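You operate a simulated robot arm through the tools that you are given. There is no shell and no other tool. Be economical: measure what you need, move in short steps, check, and stop when the job is done.

You are at the controls of a simulated two-armed robot. One attempt, no reset.

## Task
Pick up the small carton marked "290" from the open shelf over the ski rack with one hand, pass it to the other hand and put it on the top of the table under the hooks. Set down upright: small carton.

It is judged by the outcome, as a careful person would: the job done as asked, and still so three seconds after it is handed in. It fails if anything else is knocked over, pushed out of place, dropped, spilled or broken.

## Robot
Two 7-joint arms with two-finger parallel grippers on one trunk, on a base that drives. Base frame: it is fixed to the floor where the robot stands at the start and does not move with it; the origin is under the middle of the robot, x ahead of it, y to its left, z up. Units: m, rad, N and s.
The left shoulder is at the start at [0.062, 0.198, 0.879], the right one opposite. Each reaches about 0.864 m from its shoulder. Places, roughly: top of the table under the hooks [-1.8, 0.3, 0.8]. Payload 1.57 kg a hand.
Tool frame (each hand has its own): the origin (TCP) lies between the finger pads and is the grasp point; the fingertips stand 0.03 m ahead of it; z points along the fingers, y is the line along which they close. The gripper opens to 0.11 m. The fingers are 0.024 m wide and 0.012 m thick; the gripper's body (0.048 by 0.112 m) begins 0.078 m behind the TCP.
Orientation is told as [roll, pitch, yaw] about the base's x, y, z axes, in that order, counted from this pose: with the fingers straight down and closing along the base's y, the tool's x points along the base's -x, its y along +y and its z along -z.

## Interface
- The arms move only by the tool apply_moves. It takes "left_targets", "right_targets" or both (then of equal length, played together; a hand with none holds still); each is a list of rows, each an object (a shift or turn left out is 0, a gripper value left out holds the last) with "gripper": the gripper command, from -1 (shut) to 1 (fully open), values between in proportion; "slide": the shift along the base's x, y, z in m, a list of three; "delta_rot": the turn, a rotation vector about the base's x, y, z in rad, a list of three. In form: [{"gripper": gripper, "slide": [dx, dy, dz], "delta_rot": [rx, ry, rz]}, ...]. A call has 1 to 20 rows; each row is the pose to reach, as a shift and turn from the pose commanded when the call began. Each row takes 0.2 s and may step no farther than 0.05 m and 0.15 rad from the row before; otherwise, or with a gripper value out of range, the whole call is refused. Where a pose cannot be reached the arm comes as near as it can. A force on the tool above 40 N (or 10 N above the force at the start of the call, whichever is more), or a blocked arm, ends the call early, and 0.2 s more pass. The fingers move at their own pace (about 0.072 m/s each) and stop on an object; they squeeze with about 38 N. The grip force told is the motor's: it shows also when the fingers shut on nothing. Time passes only in rows, and 0.2 s behind the last, so rows that repeat a pose let the fingers close. It gives the time, the measured TCP pose, the force on the tool (base axes), the opening and the grip force at its end, in the units of the frame above (readings bear some noise), with the torque about the TCP (base axes, N m) and any sound that the robot's microphone picked up, and new pictures: "views" is both (left out), scene, wrist or none (wrist: the cameras of the hands that moved).
- Cameras (640 x 400 px; columns grow to the right, rows downward): "scene" is now at [0.1245, 0.0123, 1.5095]; the picture's right is [0.12, -0.99, 0.00], its down [-0.33, -0.04, -0.94] and it looks along [0.94, 0.11, -0.34] (base axes); focal length 214 px, centre (320, 200). "left" rides on the left gripper at [0.07, -0.016, -0.141] in its tool frame; the picture's right is [0.23, 0.97, 0.00], its down [-0.85, 0.20, -0.48] and it looks along [-0.47, 0.11, 0.88] (tool axes); focal length 222 px, centre (320, 200). "right" rides on the right gripper at [0.07, 0.016, -0.141] in its tool frame; the picture's right is [-0.23, 0.97, 0.00], its down [-0.86, -0.20, -0.48] and it looks along [-0.47, -0.11, 0.88] (tool axes); focal length 222 px, centre (320, 200).
- raise_lower(by): slides the trunk up (or, below 0, down) by that many m; the arms and the scene camera ride with it, the base frame stays. It gives what a move gives, with no picture.
- drive_base(legs): drives the robot by 1 to 6 legs, each [ahead, left, turn to the left] in m, m and rad, along the robot's own axes; the way and the turn of a leg run together, so that a leg with both is an arc; at most 1.5 m and 3.142 rad a leg. The arms and the cameras ride along, it lands a little off, and it stops where it bumps. It gives what a move gives, and a new picture of the scene camera.
- head_to(pan, tilt): turns the head with the scene camera to pan (to the left, within 1.501 rad either way) and tilt (down, from -0.506 to 1.204), counted from straight ahead of the robot. It gives what a move gives, and a new picture of the scene camera.
- probe_pixels(camera, pixels): there is no depth. For up to 12 entries [column, row, z] of the newest picture of that camera ("zoom" is the newest enlarged one), the place [x, y] in the base frame at which the ray of that pixel passes the height z, good to about 0.002 m. No time passes.
- inspect(camera, box): a new picture of the part [left, top, right, bottom] of that camera's present view, enlarged. No time passes.
- hand_in(): hands the job in; it is judged then, once.

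Go step by step. Measure first, check grasps and placings, and put right what went wrong. The budget is 80 turns and 260 pictures, counting those below and the enlarged ones. Unless the task says otherwise, let go and move clear before handing in, and close with one line.

The tools are called after ">>>" as name(argument=value, ...) on one line, values as JSON. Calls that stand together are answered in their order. apply_moves: Moves the arms, as the interface text tells. Its arguments: {"type":"object","properties":{"left_targets":{"type":"array"},"right_targets":{"type":"array"},"views":{"type":"string","enum":["both","scene","wrist","none"]}},"required":[]} The other tools are called the same way: raise_lower (by) slides the trunk up or down; drive_base (legs) drives the base; head_to (pan, tilt) turns the head that bears the scene camera; probe_pixels (camera, pixels) gives the place at which the rays of pixels pass given heights; inspect (camera, box) takes an enlarged picture of a part of a camera's view; hand_in () hands the job in.

At the start:

```text
clock: 0.0
left_tcp_pos: [0.4731, 0.3074, 0.9982]
left_orientation: [-0.001, 0.001, -0.001]
left_force: [-0.1, 0.3, -0.4]
left_moment: [0.02, -0.05, -0.03]
left_gripper_width: 0.1097
left_finger_force: 0.1
right_tcp_pos: [0.3797, -0.0355, 0.9979]
right_orientation: [0.0, -0.001, -0.001]
right_force: [-0.7, 0.1, 0.6]
right_moment: [0.03, 0.0, -0.02]
right_gripper_width: 0.1101
right_finger_force: 0.2
trunk travel left (down, up): [-0.475, 0.515]
robot x, y, heading: [-0.0013, 0.0025, -0.001]
head pan, tilt: [0.12, 0.34]
```

scene: 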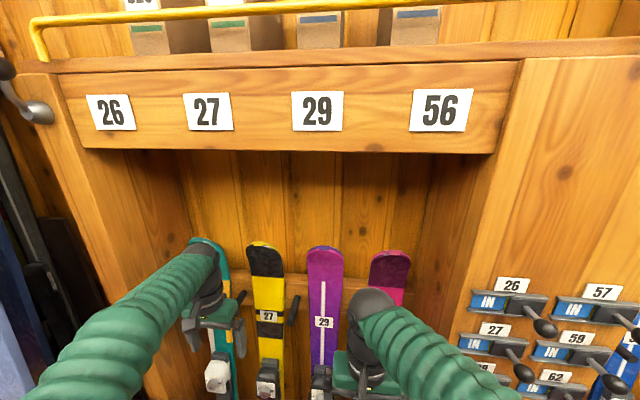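
right: 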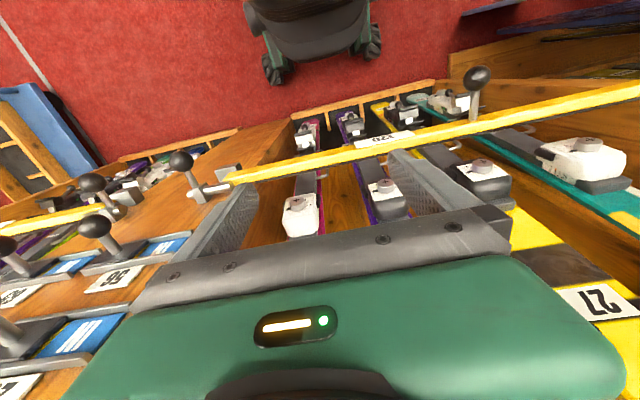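
left: 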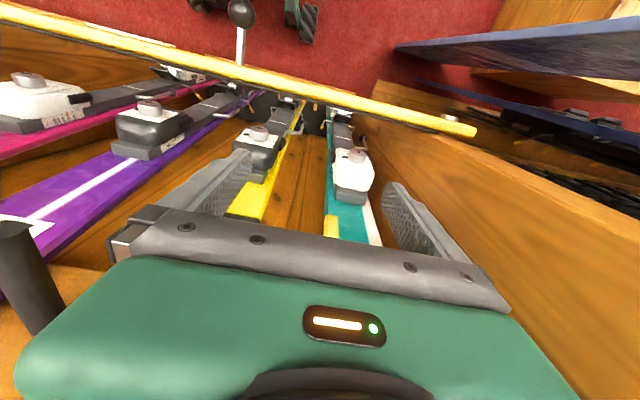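

The scene picture shows the shelf with cartons at the top (rows 0-50), cut off by the picture's top edge. I tilt the head up to read the labels.

>>> head_to(pan=0.12, tilt=-0.1)

```text
clock: 0.9
left_tcp_pos: [0.4708, 0.3069, 0.9998]
left_orientation: [-0.001, 0.0, 0.001]
left_force: [0.2, 0.1, -0.3]
left_moment: [0.03, 0.02, 0.0]
left_gripper_width: 0.1103
left_finger_force: 0.1
right_tcp_pos: [0.3784, -0.0365, 0.9989]
right_orientation: [0.0, 0.0, 0.001]
right_force: [0.8, -0.3, -1.0]
right_moment: [-0.05, -0.01, 0.01]
right_gripper_width: 0.11
right_finger_force: 0.0
trunk travel left (down, up): [-0.475, 0.515]
robot x, y, heading: [0.0012, 0.0014, 0.002]
head pan, tilt: [0.12, -0.099]
```

scene: 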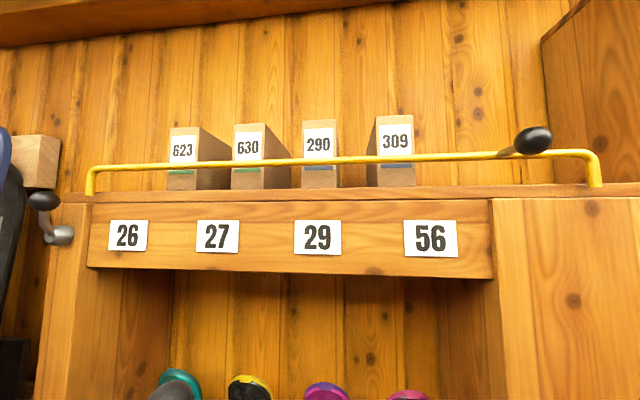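

The "290" carton is at columns 302-338, rows 119-188, behind a yellow rail (row ~160). I back off a little for clearance, which also gives a parallax measurement.

>>> inspect(camera="scene", box=[160, 100, 440, 275])

>>> probe_pixels(camera="scene", pixels=[[302, 187, 1.5], [302, 187, 1.6], [338, 187, 1.6], [303, 120, 1.7], [303, 120, 1.8], [320, 272, 1.3], [320, 272, 1.4]])

>>> drive_base(legs=[[-0.3, 0, 0]])

```text
2.29 times, centred on (300, 188) of scene
```

zoom: 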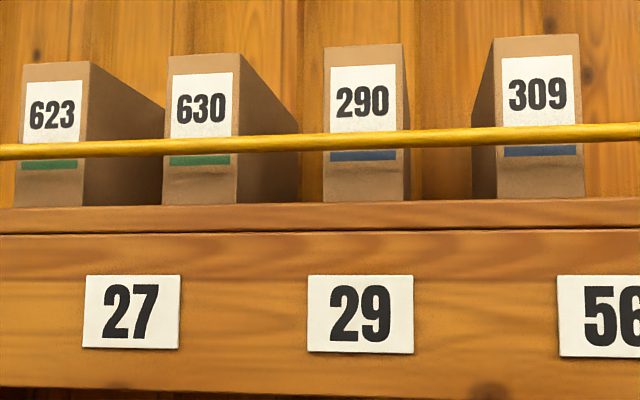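

```text
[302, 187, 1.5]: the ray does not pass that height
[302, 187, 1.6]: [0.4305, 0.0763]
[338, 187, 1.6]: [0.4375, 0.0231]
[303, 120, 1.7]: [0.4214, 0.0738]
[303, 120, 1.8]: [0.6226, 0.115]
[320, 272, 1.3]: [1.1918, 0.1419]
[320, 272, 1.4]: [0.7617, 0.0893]
```

```text
clock: 3.0
left_tcp_pos: [0.168, 0.3073, 0.999]
left_orientation: [-0.001, 0.0, 0.0]
left_force: [0.5, 0.0, 0.5]
left_moment: [-0.03, -0.01, 0.01]
left_gripper_width: 0.1101
left_finger_force: 0.0
right_tcp_pos: [0.075, -0.0355, 0.9987]
right_orientation: [-0.003, 0.0, 0.001]
right_force: [0.4, 0.1, 1.0]
right_moment: [0.0, -0.03, -0.01]
right_gripper_width: 0.1103
right_finger_force: 0.1
trunk travel left (down, up): [-0.475, 0.515]
robot x, y, heading: [-0.3008, -0.0014, 0.001]
head pan, tilt: [0.12, -0.099]
```

scene: 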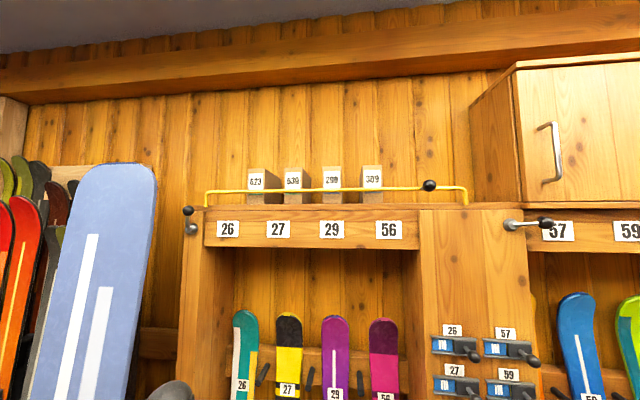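

The shelf is close: parallax puts the carton front at about x≈0.49 and the carton about 0.06 wide. I raise the trunk to look down at it from above.

>>> raise_lower(by=0.4)

>>> head_to(pan=0.0, tilt=0.4)

```text
clock: 6.8
left_tcp_pos: [0.1664, 0.3074, 1.3988]
left_orientation: [0.001, 0.0, 0.001]
left_force: [0.1, 0.2, 0.2]
left_moment: [0.0, 0.01, -0.03]
left_gripper_width: 0.1101
left_finger_force: 0.1
right_tcp_pos: [0.0738, -0.0358, 1.3992]
right_orientation: [-0.002, -0.003, 0.002]
right_force: [0.1, 0.4, -0.6]
right_moment: [-0.01, 0.02, 0.01]
right_gripper_width: 0.1099
right_finger_force: 0.0
trunk travel left (down, up): [-0.875, 0.115]
robot x, y, heading: [-0.2989, -0.0014, -0.0]
head pan, tilt: [0.12, -0.099]
```

```text
clock: 7.7
left_tcp_pos: [0.1666, 0.3081, 1.3998]
left_orientation: [-0.001, 0.0, 0.002]
left_force: [0.7, -0.7, -0.4]
left_moment: [0.04, 0.0, 0.02]
left_gripper_width: 0.1099
left_finger_force: 0.0
right_tcp_pos: [0.0743, -0.0359, 1.3999]
right_orientation: [-0.002, 0.0, 0.002]
right_force: [-0.3, -0.7, -0.2]
right_moment: [0.03, -0.03, 0.0]
right_gripper_width: 0.1102
right_finger_force: 0.1
trunk travel left (down, up): [-0.875, 0.115]
robot x, y, heading: [-0.3031, -0.0024, -0.003]
head pan, tilt: [0.0, 0.4]
```

scene: 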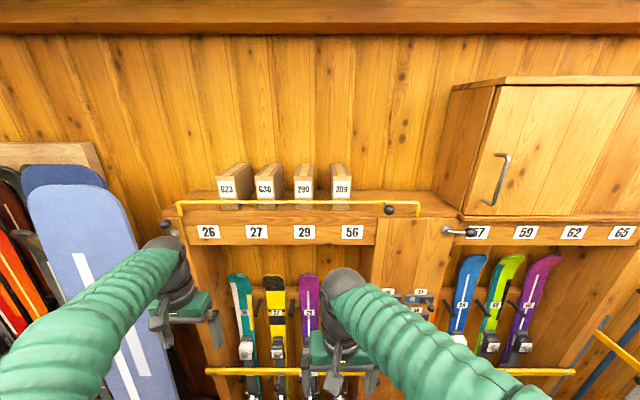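

From above I now see the carton tops and the shelf. I enlarge it for measuring.

>>> inspect(camera="scene", box=[190, 140, 430, 290])

```text
2.67 times, centred on (310, 215) of scene
```

zoom: 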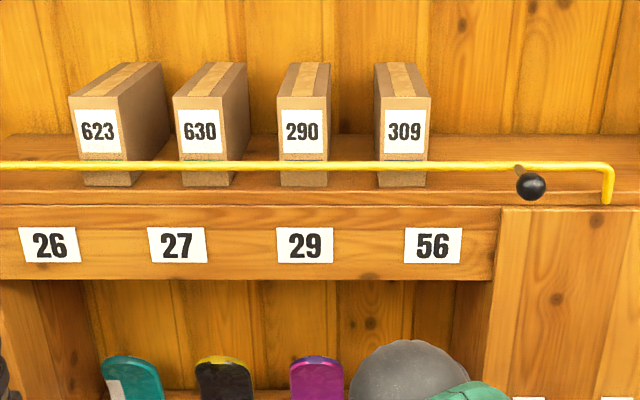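

>>> probe_pixels(camera="zoom", pixels=[[279, 186, 1.55], [279, 186, 1.65], [328, 187, 1.6], [278, 97, 1.7], [278, 97, 1.8], [327, 97, 1.7], [290, 63, 1.7], [330, 63, 1.7], [300, 167, 1.6], [300, 167, 1.7], [300, 195, 1.6], [232, 97, 1.7]])

```text
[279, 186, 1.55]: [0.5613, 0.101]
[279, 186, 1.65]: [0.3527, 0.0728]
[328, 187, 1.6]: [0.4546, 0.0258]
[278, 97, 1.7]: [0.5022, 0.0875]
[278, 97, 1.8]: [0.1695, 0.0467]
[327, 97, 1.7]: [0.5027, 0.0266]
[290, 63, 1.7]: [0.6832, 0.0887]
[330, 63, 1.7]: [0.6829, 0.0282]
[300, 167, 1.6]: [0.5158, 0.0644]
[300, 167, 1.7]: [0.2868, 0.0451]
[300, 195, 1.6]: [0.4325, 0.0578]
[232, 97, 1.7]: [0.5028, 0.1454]
```

Measured: carton x 0.452–0.62, y 0.025–0.082 (0.058 wide), z 1.602–1.715; rail at x≈0.426, z≈1.64, so the pick must come from above. I raise the right hand, retract the left, and partly close the right gripper.

>>> apply_moves(right_targets=[{"gripper": 0.6, "slide": [0, 0, 0.05]}, {"slide": [0, 0, 0.1]}, {"slide": [0, 0, 0.15]}, {"slide": [0, 0, 0.2]}, {"slide": [0, 0, 0.25]}, {"slide": [0, 0, 0.3]}, {"slide": [0, 0, 0.35]}, {"slide": [0, 0, 0.4]}], left_targets=[{"slide": [-0.04, 0, 0]}, {"slide": [-0.08, 0, 0]}, {"slide": [-0.12, 0, 0]}, {"slide": [-0.15, 0.03, 0]}, {"slide": [-0.15, 0.05, 0]}, {"slide": [-0.15, 0.05, 0]}, {"slide": [-0.15, 0.05, 0]}, {"slide": [-0.15, 0.05, 0]}], views="scene")

>>> raise_lower(by=0.11)

```text
clock: 9.5
left_tcp_pos: [0.0172, 0.3564, 1.3971]
left_orientation: [0.0, 0.001, 0.002]
left_force: [0.2, -0.2, -0.4]
left_moment: [0.02, 0.01, 0.0]
left_gripper_width: 0.1101
left_finger_force: 0.1
right_tcp_pos: [0.057, -0.0496, 1.6056]
right_orientation: [-0.002, -0.003, 0.002]
right_force: [-0.3, 0.5, 0.3]
right_moment: [0.02, -0.02, -0.01]
right_gripper_width: 0.0878
right_finger_force: 0.0
right hand out of reach, approached as far as the arm can: row 5, 6, 7, 8
trunk travel left (down, up): [-0.875, 0.115]
robot x, y, heading: [-0.3056, -0.0008, 0.003]
head pan, tilt: [0.0, 0.4]
```

scene: 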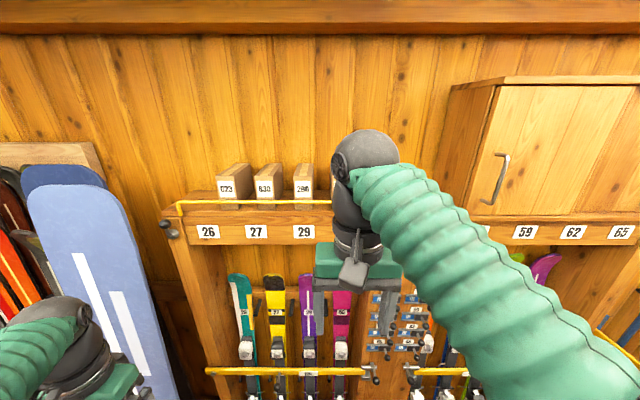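

```text
clock: 10.9
left_tcp_pos: [0.0172, 0.3573, 1.5071]
left_orientation: [-0.002, -0.001, 0.003]
left_force: [-0.2, -0.5, -0.9]
left_moment: [-0.01, 0.02, 0.03]
left_gripper_width: 0.1099
left_finger_force: 0.1
right_tcp_pos: [0.057, -0.0479, 1.7145]
right_orientation: [0.0, -0.003, 0.003]
right_force: [0.3, -0.5, -0.4]
right_moment: [-0.05, 0.0, -0.02]
right_gripper_width: 0.0879
right_finger_force: 0.0
trunk travel left (down, up): [-0.985, 0.005]
robot x, y, heading: [-0.3008, -0.0041, 0.005]
head pan, tilt: [0.0, 0.4]
```

Straight down the right arm tops out at TCP z≈1.71, so I'll tilt the fingers 0.9 rad forward, which lowers the wrist and still clears the rail. I tilt now and tuck the left hand in before driving closer.

>>> apply_moves(right_targets=[{"delta_rot": [0, -0.15, 0]}, {"delta_rot": [0, -0.3, 0]}, {"delta_rot": [0, -0.45, 0]}, {"delta_rot": [0, -0.6, 0]}, {"delta_rot": [0, -0.75, 0]}, {"delta_rot": [0, -0.9, 0]}, {"delta_rot": [0, -0.9, 0]}], left_targets=[{"slide": [-0.02, -0.02, 0]}, {"slide": [-0.04, -0.04, 0]}, {"slide": [-0.06, -0.06, 0]}, {"slide": [-0.06, -0.06, 0]}, {"slide": [-0.06, -0.06, 0]}, {"slide": [-0.06, -0.06, 0]}, {"slide": [-0.06, -0.06, 0]}], views="scene")

```text
clock: 12.5
left_tcp_pos: [-0.0255, 0.3101, 1.5034]
left_orientation: [-0.001, 0.0, 0.0]
left_force: [-0.1, -0.2, -0.2]
left_moment: [-0.03, -0.02, -0.05]
left_gripper_width: 0.11
left_finger_force: 0.0
left hand out of reach, approached as far as the arm can: row 3, 4, 5, 6, 7
right_tcp_pos: [0.0682, 0.0225, 1.6688]
right_orientation: [-0.003, -0.906, 0.003]
right_force: [-0.4, -0.6, 0.1]
right_moment: [0.01, -0.01, 0.0]
right_gripper_width: 0.0878
right_finger_force: 0.0
right hand out of reach, approached as far as the arm can: row 4, 5, 6, 7
trunk travel left (down, up): [-0.985, 0.005]
robot x, y, heading: [-0.3004, 0.0008, 0.001]
head pan, tilt: [0.0, 0.4]
```

scene: 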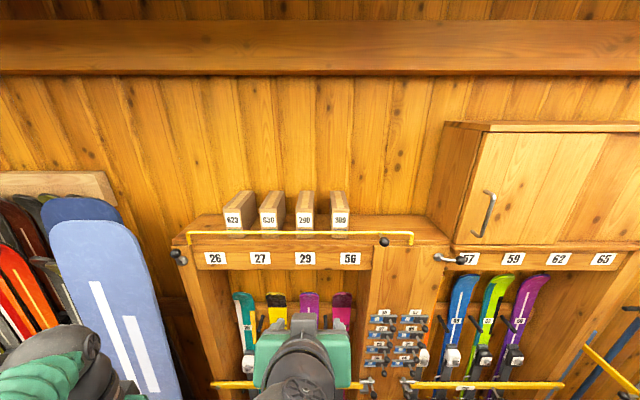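

The wrist tilted but drifted as the arm is folded near its limits. I extend the hand forward and up while there is still free space (rail is at x 0.426, hand at 0.07).

>>> apply_moves(right_targets=[{"slide": [0.04, 0, 0.02]}, {"slide": [0.08, 0, 0.04]}, {"slide": [0.1, 0, 0.06]}, {"slide": [0.1, 0, 0.08]}, {"slide": [0.1, 0, 0.1]}, {"slide": [0.1, 0, 0.1]}], views="none")

```text
clock: 13.9
left_tcp_pos: [-0.023, 0.3089, 1.5035]
left_orientation: [-0.001, 0.0, 0.002]
left_force: [0.4, -0.5, 0.0]
left_moment: [0.04, 0.01, 0.03]
left_gripper_width: 0.1099
left_finger_force: 0.0
right_tcp_pos: [0.1744, 0.0171, 1.7668]
right_orientation: [-0.001, -0.902, 0.002]
right_force: [-0.6, 0.0, -0.2]
right_moment: [0.02, 0.0, -0.02]
right_gripper_width: 0.0878
right_finger_force: 0.1
trunk travel left (down, up): [-0.985, 0.005]
robot x, y, heading: [-0.3052, -0.0003, 0.002]
head pan, tilt: [0.0, 0.4]
```

Reachable now with orientation held. Drive closer 0.15 m ahead and 0.037 left to line up with carton centre y≈0.054.

>>> drive_base(legs=[[0.15, 0.037, 0]])

>>> inspect(camera="right", box=[0, 0, 640, 400])

```text
clock: 15.3
left_tcp_pos: [0.1095, 0.3371, 1.5081]
left_orientation: [0.005, -0.008, -0.001]
left_force: [-0.4, 0.8, 0.5]
left_moment: [-0.03, -0.02, -0.02]
left_gripper_width: 0.11
left_finger_force: 0.1
right_tcp_pos: [0.3049, 0.04, 1.7726]
right_orientation: [0.011, -0.914, -0.009]
right_force: [-1.4, 0.1, 0.6]
right_moment: [0.02, -0.01, -0.02]
right_gripper_width: 0.0882
right_finger_force: 0.1
trunk travel left (down, up): [-0.985, 0.005]
robot x, y, heading: [-0.1572, 0.039, 0.0]
head pan, tilt: [0.0, 0.4]
```

scene: 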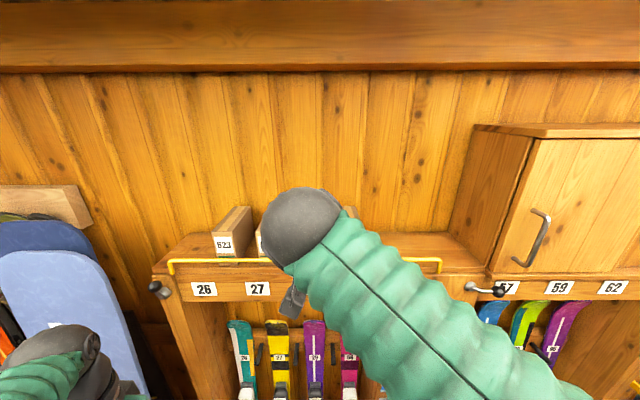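

```text
1.00 times, centred on (320, 200) of right (not enlarged: the box is as wide or as high as the picture)
```

zoom: 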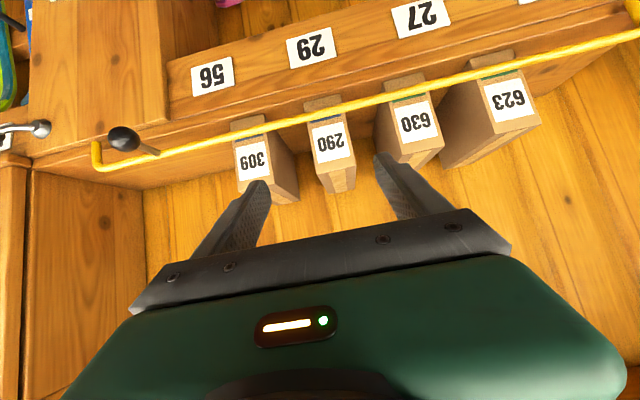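

The wrist camera looks right at the cartons (290 at columns 305-358). I settle, then refine its location with an enlargement.

>>> inspect(camera="right", box=[220, 70, 460, 220])

```text
2.67 times, centred on (340, 145) of right
```

zoom: 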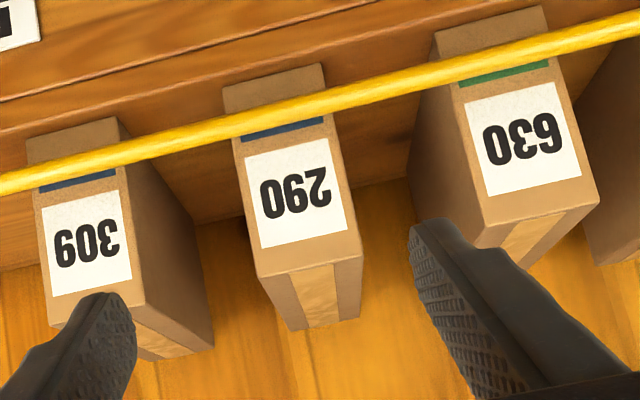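

>>> probe_pixels(camera="zoom", pixels=[[257, 279, 1.715], [362, 258, 1.715], [284, 331, 1.715], [358, 318, 1.715], [222, 85, 1.603], [321, 64, 1.603], [479, 229, 1.715], [147, 306, 1.715], [215, 346, 1.715], [509, 265, 1.715], [280, 107, 1.64]])

```text
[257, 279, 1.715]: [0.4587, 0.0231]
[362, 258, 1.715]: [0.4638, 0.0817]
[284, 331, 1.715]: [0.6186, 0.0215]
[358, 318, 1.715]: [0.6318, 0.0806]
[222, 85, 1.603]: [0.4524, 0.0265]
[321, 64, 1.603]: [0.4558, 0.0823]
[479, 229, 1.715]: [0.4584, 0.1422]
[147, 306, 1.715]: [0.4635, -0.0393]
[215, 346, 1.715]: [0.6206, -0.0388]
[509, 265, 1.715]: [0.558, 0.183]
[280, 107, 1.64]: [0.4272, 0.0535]
```

Carton confirmed: x 0.458–0.625, y 0.0235–0.082, top 1.715, with 0.06 gaps each side. I drive 0.09 more ahead so the reach is comfortable (fingertips stay about 0.04 above carton-top height).

>>> drive_base(legs=[[0.08, 0.012, 0]])

>>> inspect(camera="right", box=[0, 0, 640, 400])

```text
clock: 16.4
left_tcp_pos: [0.1851, 0.3482, 1.5082]
left_orientation: [0.004, -0.013, -0.002]
left_force: [-0.5, -0.8, 0.9]
left_moment: [0.0, -0.01, 0.02]
left_gripper_width: 0.11
left_finger_force: 0.0
right_tcp_pos: [0.3787, 0.0519, 1.7757]
right_orientation: [0.011, -0.915, -0.01]
right_force: [-0.3, -0.5, 0.6]
right_moment: [0.0, 0.01, -0.01]
right_gripper_width: 0.0881
right_finger_force: 0.1
trunk travel left (down, up): [-0.985, 0.005]
robot x, y, heading: [-0.0769, 0.0485, 0.003]
head pan, tilt: [0.0, 0.4]
```

scene: 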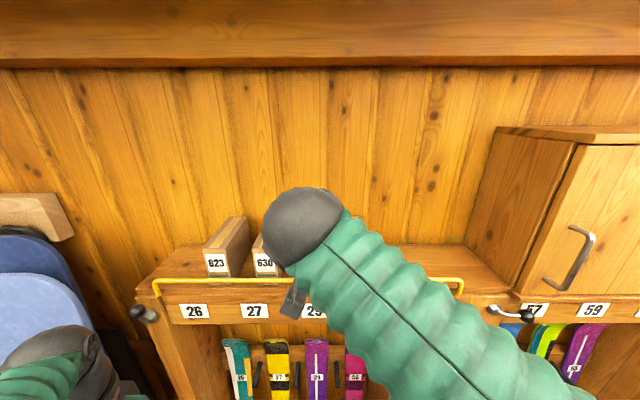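

```text
1.00 times, centred on (320, 200) of right (not enlarged: the box is as wide or as high as the picture)
```

zoom: 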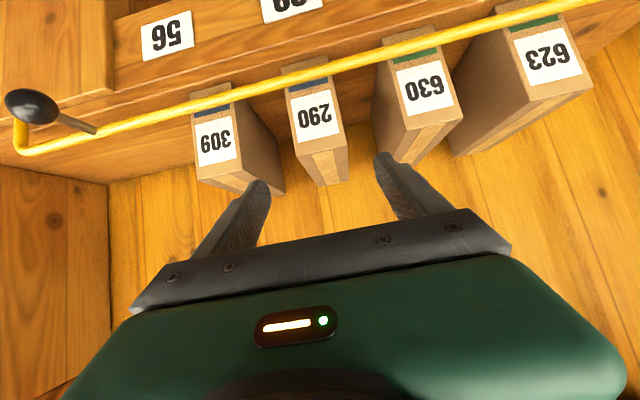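

Aligned (TCP y 0.052 vs carton 0.0525). I go to TCP (0.52, 0.0525, 1.688), which keeps the palm 0.013 m off the carton's front top edge.

>>> apply_moves(right_targets=[{"slide": [0.03, 0, -0.005]}, {"slide": [0.055, 0, -0.018]}, {"slide": [0.08, 0, -0.036]}, {"slide": [0.1, 0, -0.052]}, {"slide": [0.12, 0, -0.07]}, {"slide": [0.141, 0.0005, -0.088]}, {"slide": [0.141, 0.0005, -0.088]}], views="wrist")

```text
clock: 18.0
left_tcp_pos: [0.1972, 0.3565, 1.5051]
left_orientation: [-0.002, -0.004, -0.001]
left_force: [-0.6, -0.3, 0.4]
left_moment: [-0.02, -0.01, 0.02]
left_gripper_width: 0.11
left_finger_force: 0.3
right_tcp_pos: [0.5374, 0.0626, 1.6867]
right_orientation: [0.005, -0.911, -0.005]
right_force: [1.2, 0.0, 13.4]
right_moment: [-0.13, 1.02, -0.1]
right_gripper_width: 0.0881
right_finger_force: 0.1
trunk travel left (down, up): [-0.985, 0.005]
robot x, y, heading: [-0.0809, 0.0463, 0.0]
head pan, tilt: [0.0, 0.4]
```

right: 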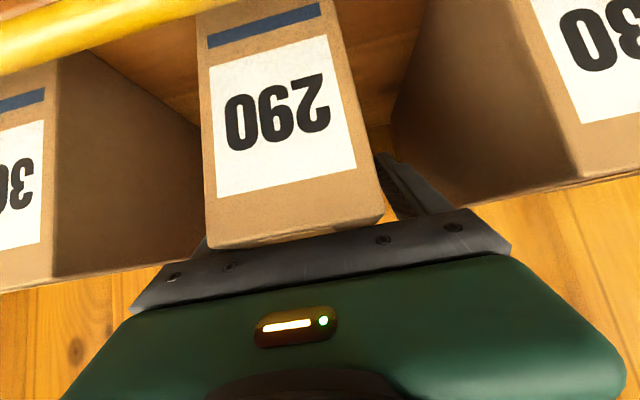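

The hand landed 0.017 farther than aimed and 0.01 left, with 13 N upward: the palm touches the carton's front edge. I back off along the fingers and recentre.

>>> apply_moves(right_targets=[{"slide": [-0.01, -0.005, 0.008]}, {"slide": [-0.018, -0.0095, 0.01]}, {"slide": [-0.018, -0.0095, 0.01]}], views="wrist")

```text
clock: 18.8
left_tcp_pos: [0.1995, 0.3549, 1.5052]
left_orientation: [0.0, -0.002, -0.003]
left_force: [0.3, -0.5, 0.1]
left_moment: [0.0, -0.01, 0.01]
left_gripper_width: 0.11
left_finger_force: 0.1
right_tcp_pos: [0.5192, 0.0532, 1.6925]
right_orientation: [0.001, -0.907, -0.005]
right_force: [0.7, 1.0, -0.3]
right_moment: [0.02, 0.03, 0.0]
right_gripper_width: 0.0877
right_finger_force: 0.1
trunk travel left (down, up): [-0.985, 0.005]
robot x, y, heading: [-0.077, 0.0431, -0.001]
head pan, tilt: [0.0, 0.4]
```

right: 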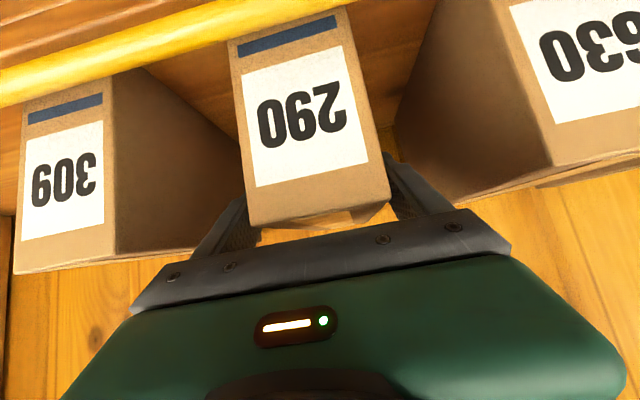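

Free of contact, fingers on both sides of the carton. I close.

>>> apply_moves(right_targets=[{"gripper": 0.2}, {"gripper": -0.2}, {"gripper": -0.5}, {"gripper": -0.5}, {"gripper": -0.5}], views="wrist")

```text
clock: 20.0
left_tcp_pos: [0.2027, 0.3573, 1.5041]
left_orientation: [0.0, -0.001, 0.0]
left_force: [0.6, 0.9, 0.6]
left_moment: [-0.01, 0.0, -0.03]
left_gripper_width: 0.1101
left_finger_force: 0.2
right_tcp_pos: [0.5228, 0.0537, 1.6911]
right_orientation: [-0.001, -0.904, -0.004]
right_force: [-0.1, -0.2, 0.2]
right_moment: [-0.07, 0.02, -0.02]
right_gripper_width: 0.0576
right_finger_force: 38.2
trunk travel left (down, up): [-0.985, 0.005]
robot x, y, heading: [-0.0785, 0.0482, 0.001]
head pan, tilt: [0.0, 0.4]
```

right: 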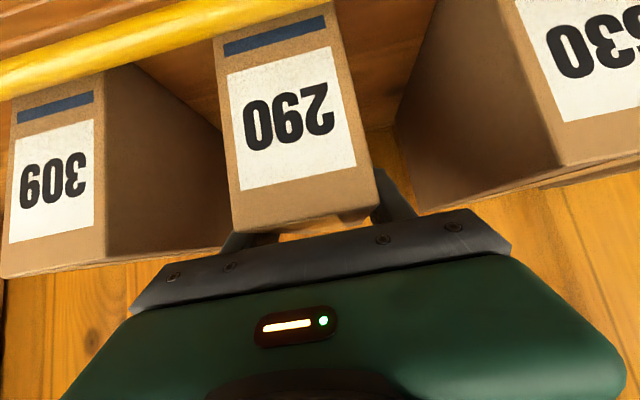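

Gripped: width 0.0576, force 38 N. I lift straight up about 0.09.

>>> apply_moves(right_targets=[{"slide": [0, 0, 0.02]}, {"slide": [0, 0, 0.045]}, {"slide": [0, 0, 0.07]}, {"slide": [0, 0, 0.09]}, {"slide": [0, 0, 0.09]}], views="both")

```text
clock: 21.2
left_tcp_pos: [0.2019, 0.357, 1.5029]
left_orientation: [-0.001, 0.0, -0.002]
left_force: [0.0, 0.5, 0.7]
left_moment: [-0.02, 0.01, -0.04]
left_gripper_width: 0.1102
left_finger_force: 0.0
right_tcp_pos: [0.5228, 0.0545, 1.7821]
right_orientation: [0.004, -0.905, -0.001]
right_force: [-0.4, 1.3, -1.8]
right_moment: [0.02, 0.04, 0.0]
right_gripper_width: 0.0579
right_finger_force: 37.7
trunk travel left (down, up): [-0.985, 0.005]
robot x, y, heading: [-0.0782, 0.0493, 0.001]
head pan, tilt: [0.0, 0.4]
```

scene: 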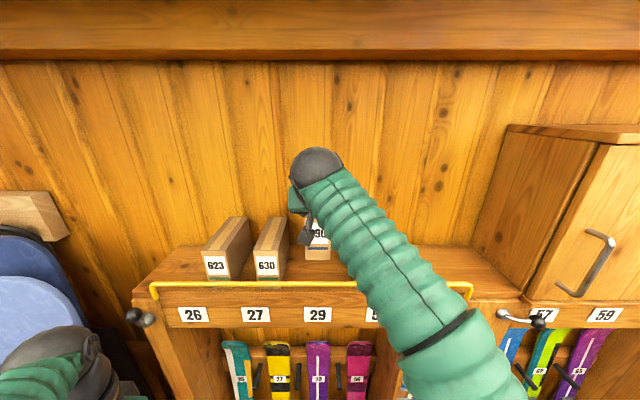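
right: 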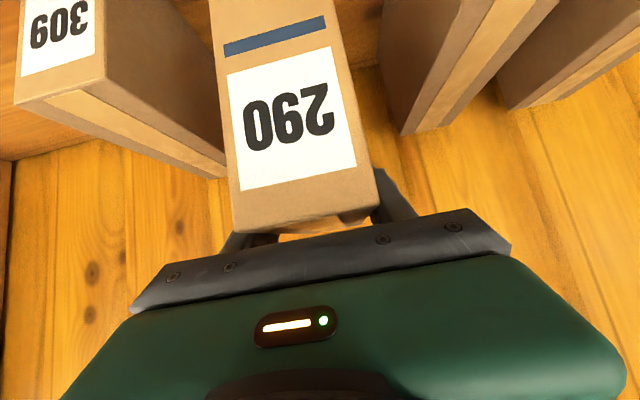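

Lifted cleanly, level in the grip, bottom at about 1.69 above the rail's 1.64. I back straight out.

>>> drive_base(legs=[[-0.45, 0, 0]])

```text
clock: 23.9
left_tcp_pos: [-0.2489, 0.3563, 1.502]
left_orientation: [0.002, 0.004, 0.008]
left_force: [1.0, 0.6, 0.4]
left_moment: [0.01, 0.01, -0.02]
left_gripper_width: 0.1101
left_finger_force: 0.0
right_tcp_pos: [0.0768, 0.0586, 1.7804]
right_orientation: [-0.001, -0.901, 0.008]
right_force: [-0.4, -0.2, -2.3]
right_moment: [-0.01, -0.01, 0.02]
right_gripper_width: 0.0577
right_finger_force: 37.7
trunk travel left (down, up): [-0.985, 0.005]
robot x, y, heading: [-0.5293, 0.0438, 0.012]
head pan, tilt: [0.0, 0.4]
```

scene: 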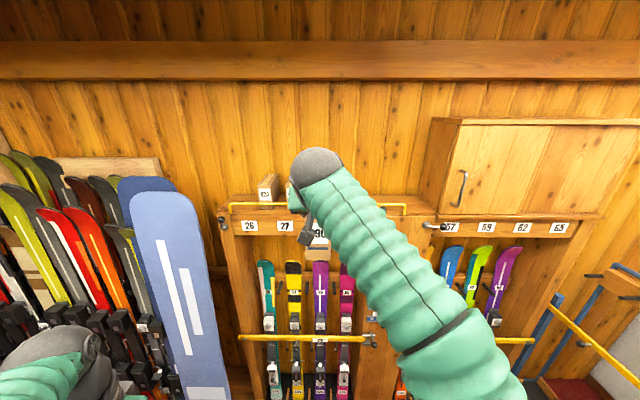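

Clear of the rack, grip 37.7 N. Handover plan: lower the right hand to chest height in front, turn it to point left so the carton's free far end faces the left hand. First the lowering.

>>> apply_moves(right_targets=[{"slide": [-0.018, -0.008, -0.035]}, {"slide": [-0.036, -0.016, -0.07]}, {"slide": [-0.054, -0.024, -0.105]}, {"slide": [-0.072, -0.032, -0.14]}, {"slide": [-0.09, -0.04, -0.175]}, {"slide": [-0.108, -0.048, -0.21]}, {"slide": [-0.126, -0.056, -0.245]}, {"slide": [-0.144, -0.064, -0.28]}, {"slide": [-0.144, -0.072, -0.315]}, {"slide": [-0.144, -0.08, -0.35]}, {"slide": [-0.144, -0.08, -0.38]}], views="scene")

```text
clock: 26.3
left_tcp_pos: [-0.2513, 0.3547, 1.5024]
left_orientation: [0.0, 0.003, 0.008]
left_force: [-0.3, -0.1, -0.3]
left_moment: [-0.01, 0.0, 0.02]
left_gripper_width: 0.11
left_finger_force: 0.0
right_tcp_pos: [-0.0728, -0.0219, 1.3966]
right_orientation: [0.001, -0.9, 0.007]
right_force: [0.5, 0.7, -1.5]
right_moment: [-0.01, 0.0, -0.01]
right_gripper_width: 0.0577
right_finger_force: 37.6
trunk travel left (down, up): [-0.985, 0.005]
robot x, y, heading: [-0.532, 0.0453, 0.017]
head pan, tilt: [0.0, 0.4]
```

scene: 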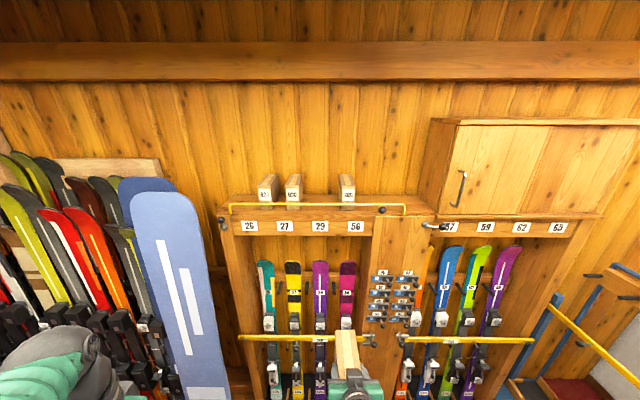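

The other three cartons stand undisturbed. Now I yaw the right hand left by 90° and aim the head down to watch.

>>> apply_moves(right_targets=[{"slide": [0, -0.005, 0], "delta_rot": [0, 0, 0.14]}, {"slide": [0, -0.01, 0], "delta_rot": [0, 0, 0.28]}, {"slide": [0, -0.015, 0], "delta_rot": [0, 0, 0.42]}, {"slide": [0, -0.02, 0], "delta_rot": [0, 0, 0.56]}, {"slide": [0, -0.025, 0], "delta_rot": [0, 0, 0.7]}, {"slide": [0, -0.03, 0], "delta_rot": [0, 0, 0.84]}, {"slide": [0, -0.035, 0], "delta_rot": [0, 0, 0.98]}, {"slide": [0, -0.04, 0], "delta_rot": [0, 0, 1.12]}, {"slide": [0, -0.045, 0], "delta_rot": [0, 0, 1.26]}, {"slide": [0, -0.05, 0], "delta_rot": [0, 0, 1.4]}, {"slide": [0, -0.055, 0], "delta_rot": [0, 0, 1.54]}, {"slide": [0, -0.06, 0], "delta_rot": [0, 0, 1.571]}], views="none")

>>> head_to(pan=0.0, tilt=0.9)

```text
clock: 28.9
left_tcp_pos: [-0.253, 0.3593, 1.5034]
left_orientation: [-0.002, 0.001, 0.009]
left_force: [0.1, -1.2, -0.2]
left_moment: [0.01, -0.03, 0.02]
left_gripper_width: 0.11
left_finger_force: 0.0
right_tcp_pos: [-0.0755, -0.0799, 1.4025]
right_orientation: [0.007, -0.904, 1.58]
right_force: [-0.1, 0.2, -1.9]
right_moment: [-0.05, -0.01, -0.03]
right_gripper_width: 0.0577
right_finger_force: 38.2
right hand out of reach, approached as far as the arm can: row 1, 2, 3, 4
trunk travel left (down, up): [-0.985, 0.005]
robot x, y, heading: [-0.5304, 0.047, 0.009]
head pan, tilt: [0.0, 0.4]
```

```text
clock: 29.8
left_tcp_pos: [-0.2539, 0.3562, 1.5039]
left_orientation: [0.0, 0.001, 0.008]
left_force: [-0.9, 0.1, 0.7]
left_moment: [0.03, 0.01, 0.01]
left_gripper_width: 0.1098
left_finger_force: 0.0
right_tcp_pos: [-0.0765, -0.0846, 1.4034]
right_orientation: [0.002, -0.905, 1.576]
right_force: [-0.5, -0.3, -1.2]
right_moment: [-0.02, -0.01, -0.03]
right_gripper_width: 0.0577
right_finger_force: 37.6
trunk travel left (down, up): [-0.985, 0.005]
robot x, y, heading: [-0.5311, 0.0472, 0.009]
head pan, tilt: [0.0, 0.901]
```

scene: 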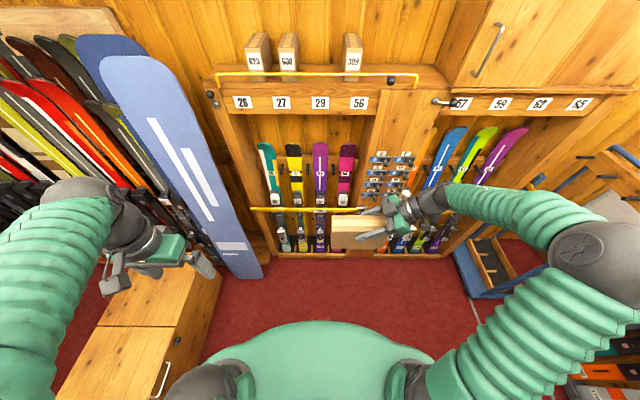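

The carton hangs level, free end at left (pixel ~333,235). I bring the left hand: tilt 1.1 rad forward while moving ahead.

>>> apply_moves(left_targets=[{"slide": [0.02, 0, 0], "delta_rot": [0, -0.14, 0]}, {"slide": [0.04, 0, 0], "delta_rot": [0, -0.28, 0]}, {"slide": [0.06, 0, 0], "delta_rot": [0, -0.42, 0]}, {"slide": [0.09, 0, 0], "delta_rot": [0, -0.56, 0]}, {"slide": [0.12, 0, 0], "delta_rot": [0, -0.7, 0]}, {"slide": [0.14, 0, 0], "delta_rot": [0, -0.84, 0]}, {"slide": [0.16, 0, 0], "delta_rot": [0, -0.98, 0]}, {"slide": [0.18, 0, 0], "delta_rot": [0, -1.1, 0]}, {"slide": [0.18, 0, 0], "delta_rot": [0, -1.1, 0]}], views="none")

>>> apply_moves(left_targets=[{"delta_rot": [0, 0, -0.14]}, {"delta_rot": [0, 0, -0.28]}, {"delta_rot": [0, 0, -0.42]}, {"delta_rot": [0, 0, -0.56]}, {"delta_rot": [0, 0, -0.7]}, {"delta_rot": [0, 0, -0.84]}, {"delta_rot": [0, 0, -0.98]}, {"delta_rot": [0, 0, -1.12]}, {"delta_rot": [0, 0, -1.26]}, {"delta_rot": [0, 0, -1.4]}, {"delta_rot": [0, 0, -1.54]}, {"delta_rot": [0, 0, -1.575]}, {"delta_rot": [0, 0, -1.575]}], views="both")

```text
clock: 31.8
left_tcp_pos: [-0.0728, 0.3555, 1.5023]
left_orientation: [-0.015, -1.099, 0.017]
left_force: [-0.2, 0.5, 0.3]
left_moment: [-0.01, -0.02, -0.02]
left_gripper_width: 0.1098
left_finger_force: 0.1
left hand out of reach, approached as far as the arm can: row 1, 2, 3, 4, 5, 6
right_tcp_pos: [-0.075, -0.0849, 1.4019]
right_orientation: [0.007, -0.906, 1.574]
right_force: [-0.5, -0.7, -3.0]
right_moment: [-0.05, 0.02, -0.02]
right_gripper_width: 0.0577
right_finger_force: 37.7
trunk travel left (down, up): [-0.985, 0.005]
robot x, y, heading: [-0.529, 0.046, 0.011]
head pan, tilt: [0.0, 0.901]
```

```text
clock: 34.6
left_tcp_pos: [-0.0768, 0.3552, 1.5021]
left_orientation: [-0.019, -1.1, -1.555]
left_force: [0.6, 0.3, 0.7]
left_moment: [-0.03, -0.04, 0.04]
left_gripper_width: 0.11
left_finger_force: 0.2
right_tcp_pos: [-0.0762, -0.0836, 1.4033]
right_orientation: [0.004, -0.906, 1.578]
right_force: [-0.3, 0.0, -2.1]
right_moment: [-0.02, 0.0, 0.01]
right_gripper_width: 0.0577
right_finger_force: 37.9
trunk travel left (down, up): [-0.985, 0.005]
robot x, y, heading: [-0.5288, 0.0436, 0.011]
head pan, tilt: [0.0, 0.901]
```

scene: 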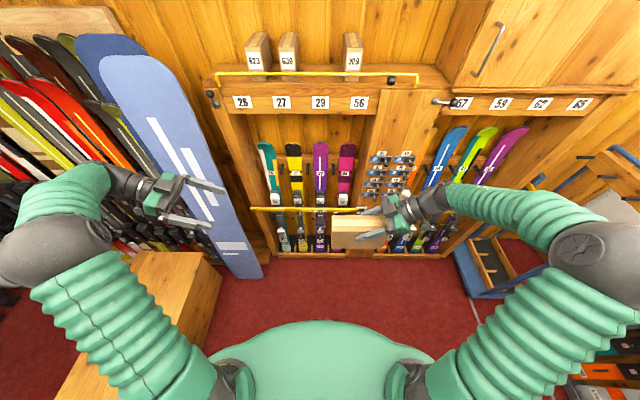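
left: 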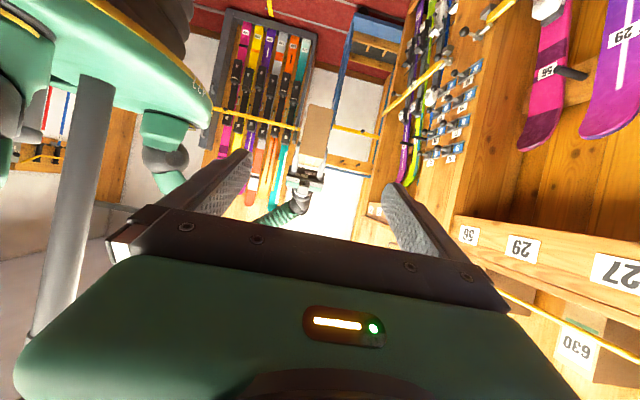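

The left hand faces the carton, well aligned. I move it to 0.15 m short of the grasp along its axis.

>>> apply_moves(left_targets=[{"slide": [0, -0.045, -0.013]}, {"slide": [0, -0.09, -0.026]}, {"slide": [0, -0.135, -0.039]}, {"slide": [0, -0.18, -0.052], "delta_rot": [0, 0, -0.01]}, {"slide": [0, -0.225, -0.065], "delta_rot": [0, 0, -0.01]}, {"slide": [0, -0.235, -0.065], "delta_rot": [0, 0, -0.01]}, {"slide": [0, -0.235, -0.065], "delta_rot": [0, 0, -0.01]}], views="both")

```text
clock: 36.2
left_tcp_pos: [-0.078, 0.1222, 1.438]
left_orientation: [-0.017, -1.101, -1.563]
left_force: [0.0, -1.2, -0.4]
left_moment: [0.0, 0.02, -0.01]
left_gripper_width: 0.11
left_finger_force: 0.2
right_tcp_pos: [-0.0763, -0.0854, 1.4027]
right_orientation: [0.005, -0.906, 1.579]
right_force: [-0.8, 0.3, -2.7]
right_moment: [-0.06, -0.03, 0.02]
right_gripper_width: 0.0578
right_finger_force: 38.0
trunk travel left (down, up): [-0.985, 0.005]
robot x, y, heading: [-0.531, 0.0446, 0.012]
head pan, tilt: [0.0, 0.901]
```

scene: 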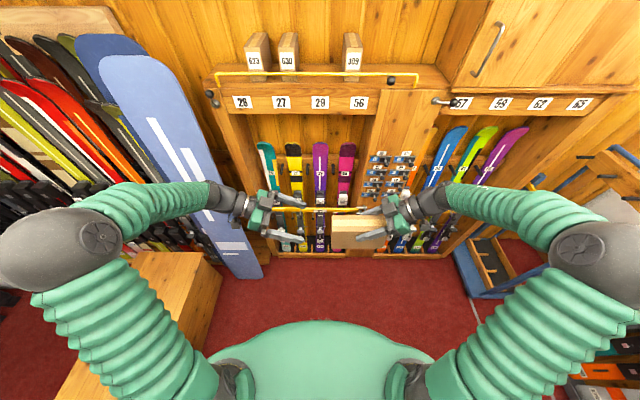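
left: 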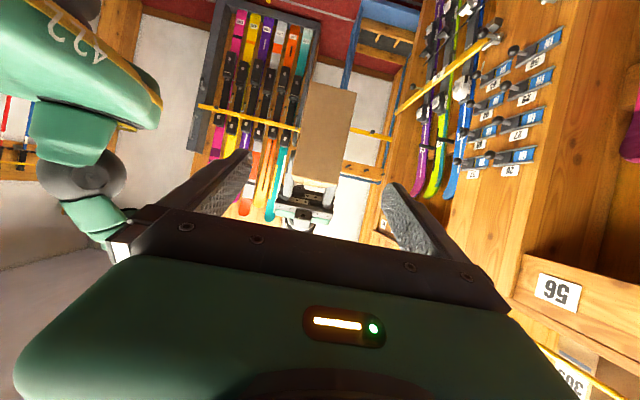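

The carton's free end sits between the left fingers' line (columns 297-355). I verify its corners.

>>> probe_pixels(camera="left", pixels=[[308, 83, 1.315], [356, 91, 1.315], [296, 179, 1.427], [336, 187, 1.427]])

```text
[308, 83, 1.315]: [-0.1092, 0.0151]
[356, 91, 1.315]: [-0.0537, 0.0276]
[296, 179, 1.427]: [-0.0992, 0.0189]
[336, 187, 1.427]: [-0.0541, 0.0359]
```

The carton end is at y≈0.02, centred at x≈-0.078, matching the left hand. I slide in along the axis to (−0.078, −0.015, 1.368).

>>> apply_moves(left_targets=[{"slide": [0, -0.03, -0.0155]}, {"slide": [0, -0.06, -0.031]}, {"slide": [0, -0.085, -0.044]}, {"slide": [0, -0.105, -0.054]}, {"slide": [0, -0.122, -0.063]}, {"slide": [0, -0.136, -0.07]}, {"slide": [0, -0.136, -0.07]}], views="both")

```text
clock: 37.8
left_tcp_pos: [-0.0745, -0.0136, 1.3683]
left_orientation: [-0.019, -1.101, -1.563]
left_force: [-0.2, -0.1, -0.6]
left_moment: [0.03, 0.0, -0.01]
left_gripper_width: 0.1097
left_finger_force: 0.1
right_tcp_pos: [-0.0772, -0.086, 1.4021]
right_orientation: [0.005, -0.907, 1.578]
right_force: [0.3, -0.2, -1.9]
right_moment: [0.0, -0.02, 0.0]
right_gripper_width: 0.0577
right_finger_force: 37.9
trunk travel left (down, up): [-0.985, 0.005]
robot x, y, heading: [-0.5298, 0.0466, 0.005]
head pan, tilt: [0.0, 0.901]
```

scene: 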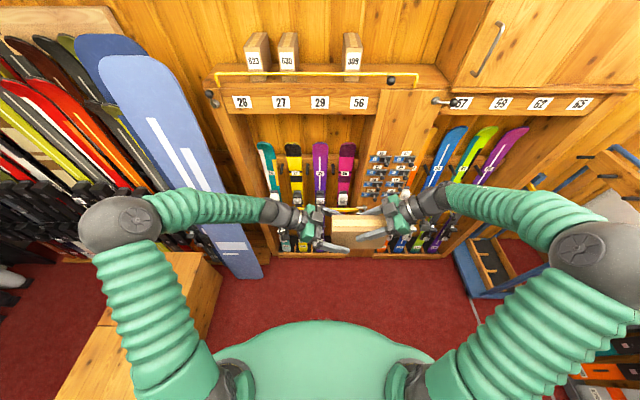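
left: 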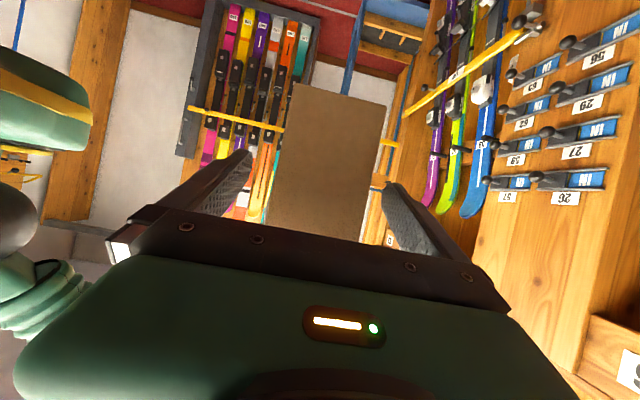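

No contact, carton end centred between left fingers. I close the left gripper.

>>> apply_moves(left_targets=[{"gripper": 0.3, "slide": [-0.002, 0, 0]}, {"gripper": 0.1, "slide": [-0.002, 0, 0]}, {"gripper": -0.2, "slide": [-0.002, 0, 0]}, {"gripper": -0.5, "slide": [-0.002, 0, 0]}, {"gripper": -0.5, "slide": [-0.002, 0, 0]}, {"gripper": -0.5, "slide": [-0.002, 0, 0]}], views="none")

>>> inspect(camera="scene", box=[250, 160, 450, 285])

```text
clock: 39.2
left_tcp_pos: [-0.0767, -0.0142, 1.369]
left_orientation: [-0.019, -1.103, -1.563]
left_force: [-4.4, -0.5, 1.9]
left_moment: [0.01, -0.78, 1.39]
left_gripper_width: 0.058
left_finger_force: 38.2
right_tcp_pos: [-0.0765, -0.0866, 1.4033]
right_orientation: [0.006, -0.905, 1.574]
right_force: [5.6, 1.7, -3.6]
right_moment: [-0.09, 0.64, -1.72]
right_gripper_width: 0.0578
right_finger_force: 37.9
trunk travel left (down, up): [-0.985, 0.005]
robot x, y, heading: [-0.5293, 0.0424, 0.009]
head pan, tilt: [0.0, 0.901]
```

```text
3.20 times, centred on (350, 222) of scene
```

zoom: 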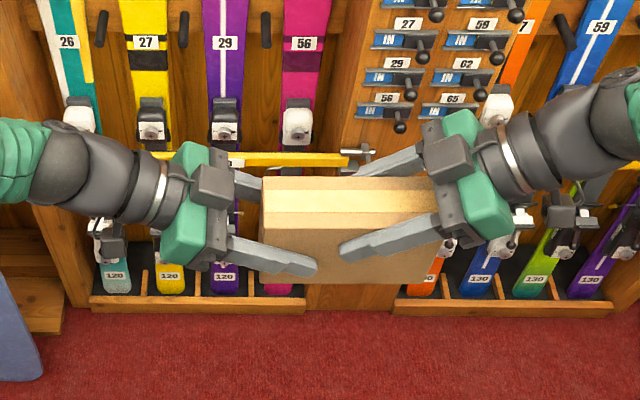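

Both hands hold the carton (0.058 wide, 38 N each), low cross-forces. I open the right hand.

>>> apply_moves(right_targets=[{"gripper": 0.2}, {"gripper": 0.6}, {"gripper": 0.8}, {"gripper": 0.8}], views="scene")

```text
clock: 40.2
left_tcp_pos: [-0.0767, -0.0133, 1.3677]
left_orientation: [-0.02, -1.103, -1.564]
left_force: [-0.2, -0.4, 0.0]
left_moment: [0.12, -0.02, 0.03]
left_gripper_width: 0.0578
left_finger_force: 37.7
right_tcp_pos: [-0.0754, -0.0866, 1.4024]
right_orientation: [0.005, -0.906, 1.578]
right_force: [-0.8, -0.7, 0.5]
right_moment: [0.02, 0.01, -0.01]
right_gripper_width: 0.0987
right_finger_force: 0.1
trunk travel left (down, up): [-0.985, 0.005]
robot x, y, heading: [-0.5322, 0.0455, 0.016]
head pan, tilt: [0.0, 0.901]
```

scene: 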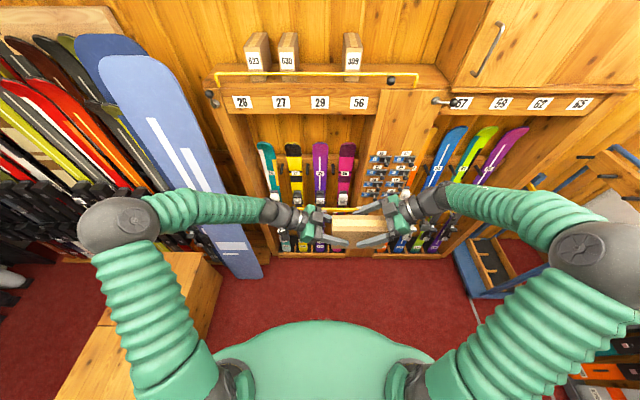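

The left holds steady alone. I withdraw the right hand along its axis.

>>> apply_moves(right_targets=[{"slide": [0, -0.03, 0.024]}, {"slide": [0, -0.06, 0.048]}, {"slide": [0, -0.09, 0.072]}, {"slide": [0, -0.13, 0.09]}, {"slide": [0, -0.16, 0.09]}, {"slide": [0, -0.19, 0.06]}, {"slide": [0, -0.2, 0.02]}, {"slide": [0, -0.2, 0.0]}], views="both")

```text
clock: 42.0
left_tcp_pos: [-0.0753, -0.0139, 1.3694]
left_orientation: [-0.02, -1.1, -1.563]
left_force: [0.0, 0.2, 1.2]
left_moment: [0.11, -0.02, -0.01]
left_gripper_width: 0.0579
left_finger_force: 38.3
right_tcp_pos: [-0.0729, -0.2861, 1.4023]
right_orientation: [0.003, -0.905, 1.578]
right_force: [0.1, 0.1, -0.9]
right_moment: [0.0, -0.03, 0.01]
right_gripper_width: 0.0989
right_finger_force: 0.1
trunk travel left (down, up): [-0.985, 0.005]
robot x, y, heading: [-0.5279, 0.0468, 0.009]
head pan, tilt: [0.0, 0.901]
```

scene: 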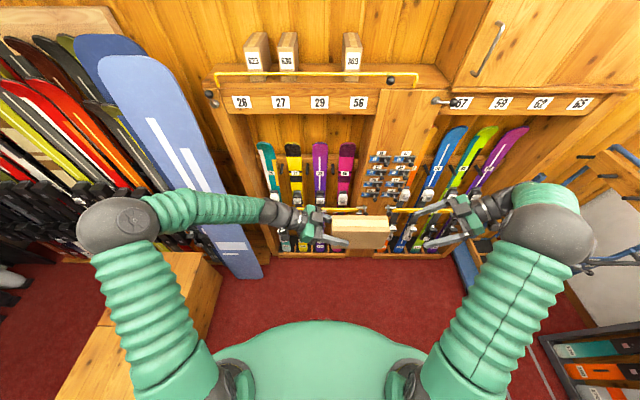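
right: 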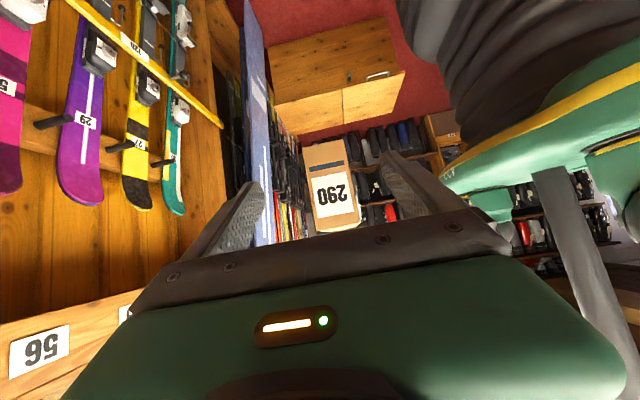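

Handover done; the right wrist camera shows "290" held level by the left. Before turning round I look left and right.

>>> head_to(pan=1.5, tilt=0.5)

>>> head_to(pan=-1.5, tilt=0.5)

```text
clock: 43.6
left_tcp_pos: [-0.0747, -0.015, 1.3693]
left_orientation: [-0.019, -1.099, -1.564]
left_force: [0.6, 0.3, 0.3]
left_moment: [0.15, -0.03, 0.0]
left_gripper_width: 0.058
left_finger_force: 37.6
right_tcp_pos: [-0.0732, -0.2853, 1.403]
right_orientation: [0.007, -0.908, 1.575]
right_force: [-0.5, 0.3, 0.2]
right_moment: [0.03, 0.01, 0.02]
right_gripper_width: 0.0989
right_finger_force: 0.0
trunk travel left (down, up): [-0.985, 0.005]
robot x, y, heading: [-0.5314, 0.0467, 0.009]
head pan, tilt: [1.499, 0.499]
```

scene: 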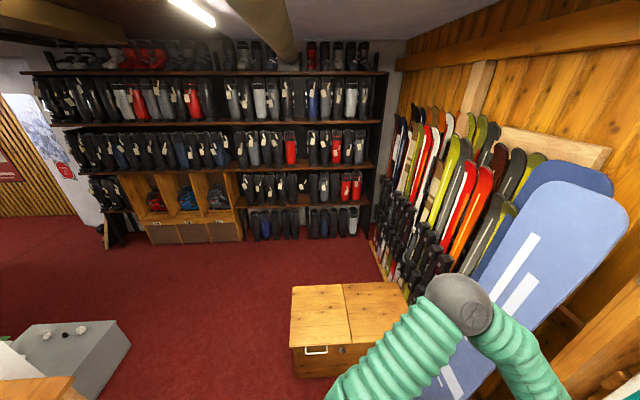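

```text
clock: 46.2
left_tcp_pos: [-0.0766, -0.0155, 1.369]
left_orientation: [-0.02, -1.099, -1.562]
left_force: [0.2, 0.6, 0.2]
left_moment: [0.13, 0.01, 0.01]
left_gripper_width: 0.0578
left_finger_force: 37.4
right_tcp_pos: [-0.0743, -0.2849, 1.4021]
right_orientation: [0.004, -0.908, 1.576]
right_force: [-0.9, 0.2, -0.5]
right_moment: [0.03, 0.02, 0.01]
right_gripper_width: 0.0989
right_finger_force: 0.1
trunk travel left (down, up): [-0.985, 0.005]
robot x, y, heading: [-0.533, 0.0446, 0.011]
head pan, tilt: [-1.499, 0.499]
```

scene: 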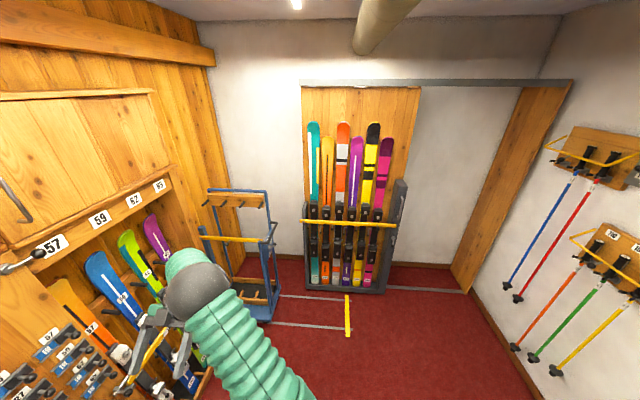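

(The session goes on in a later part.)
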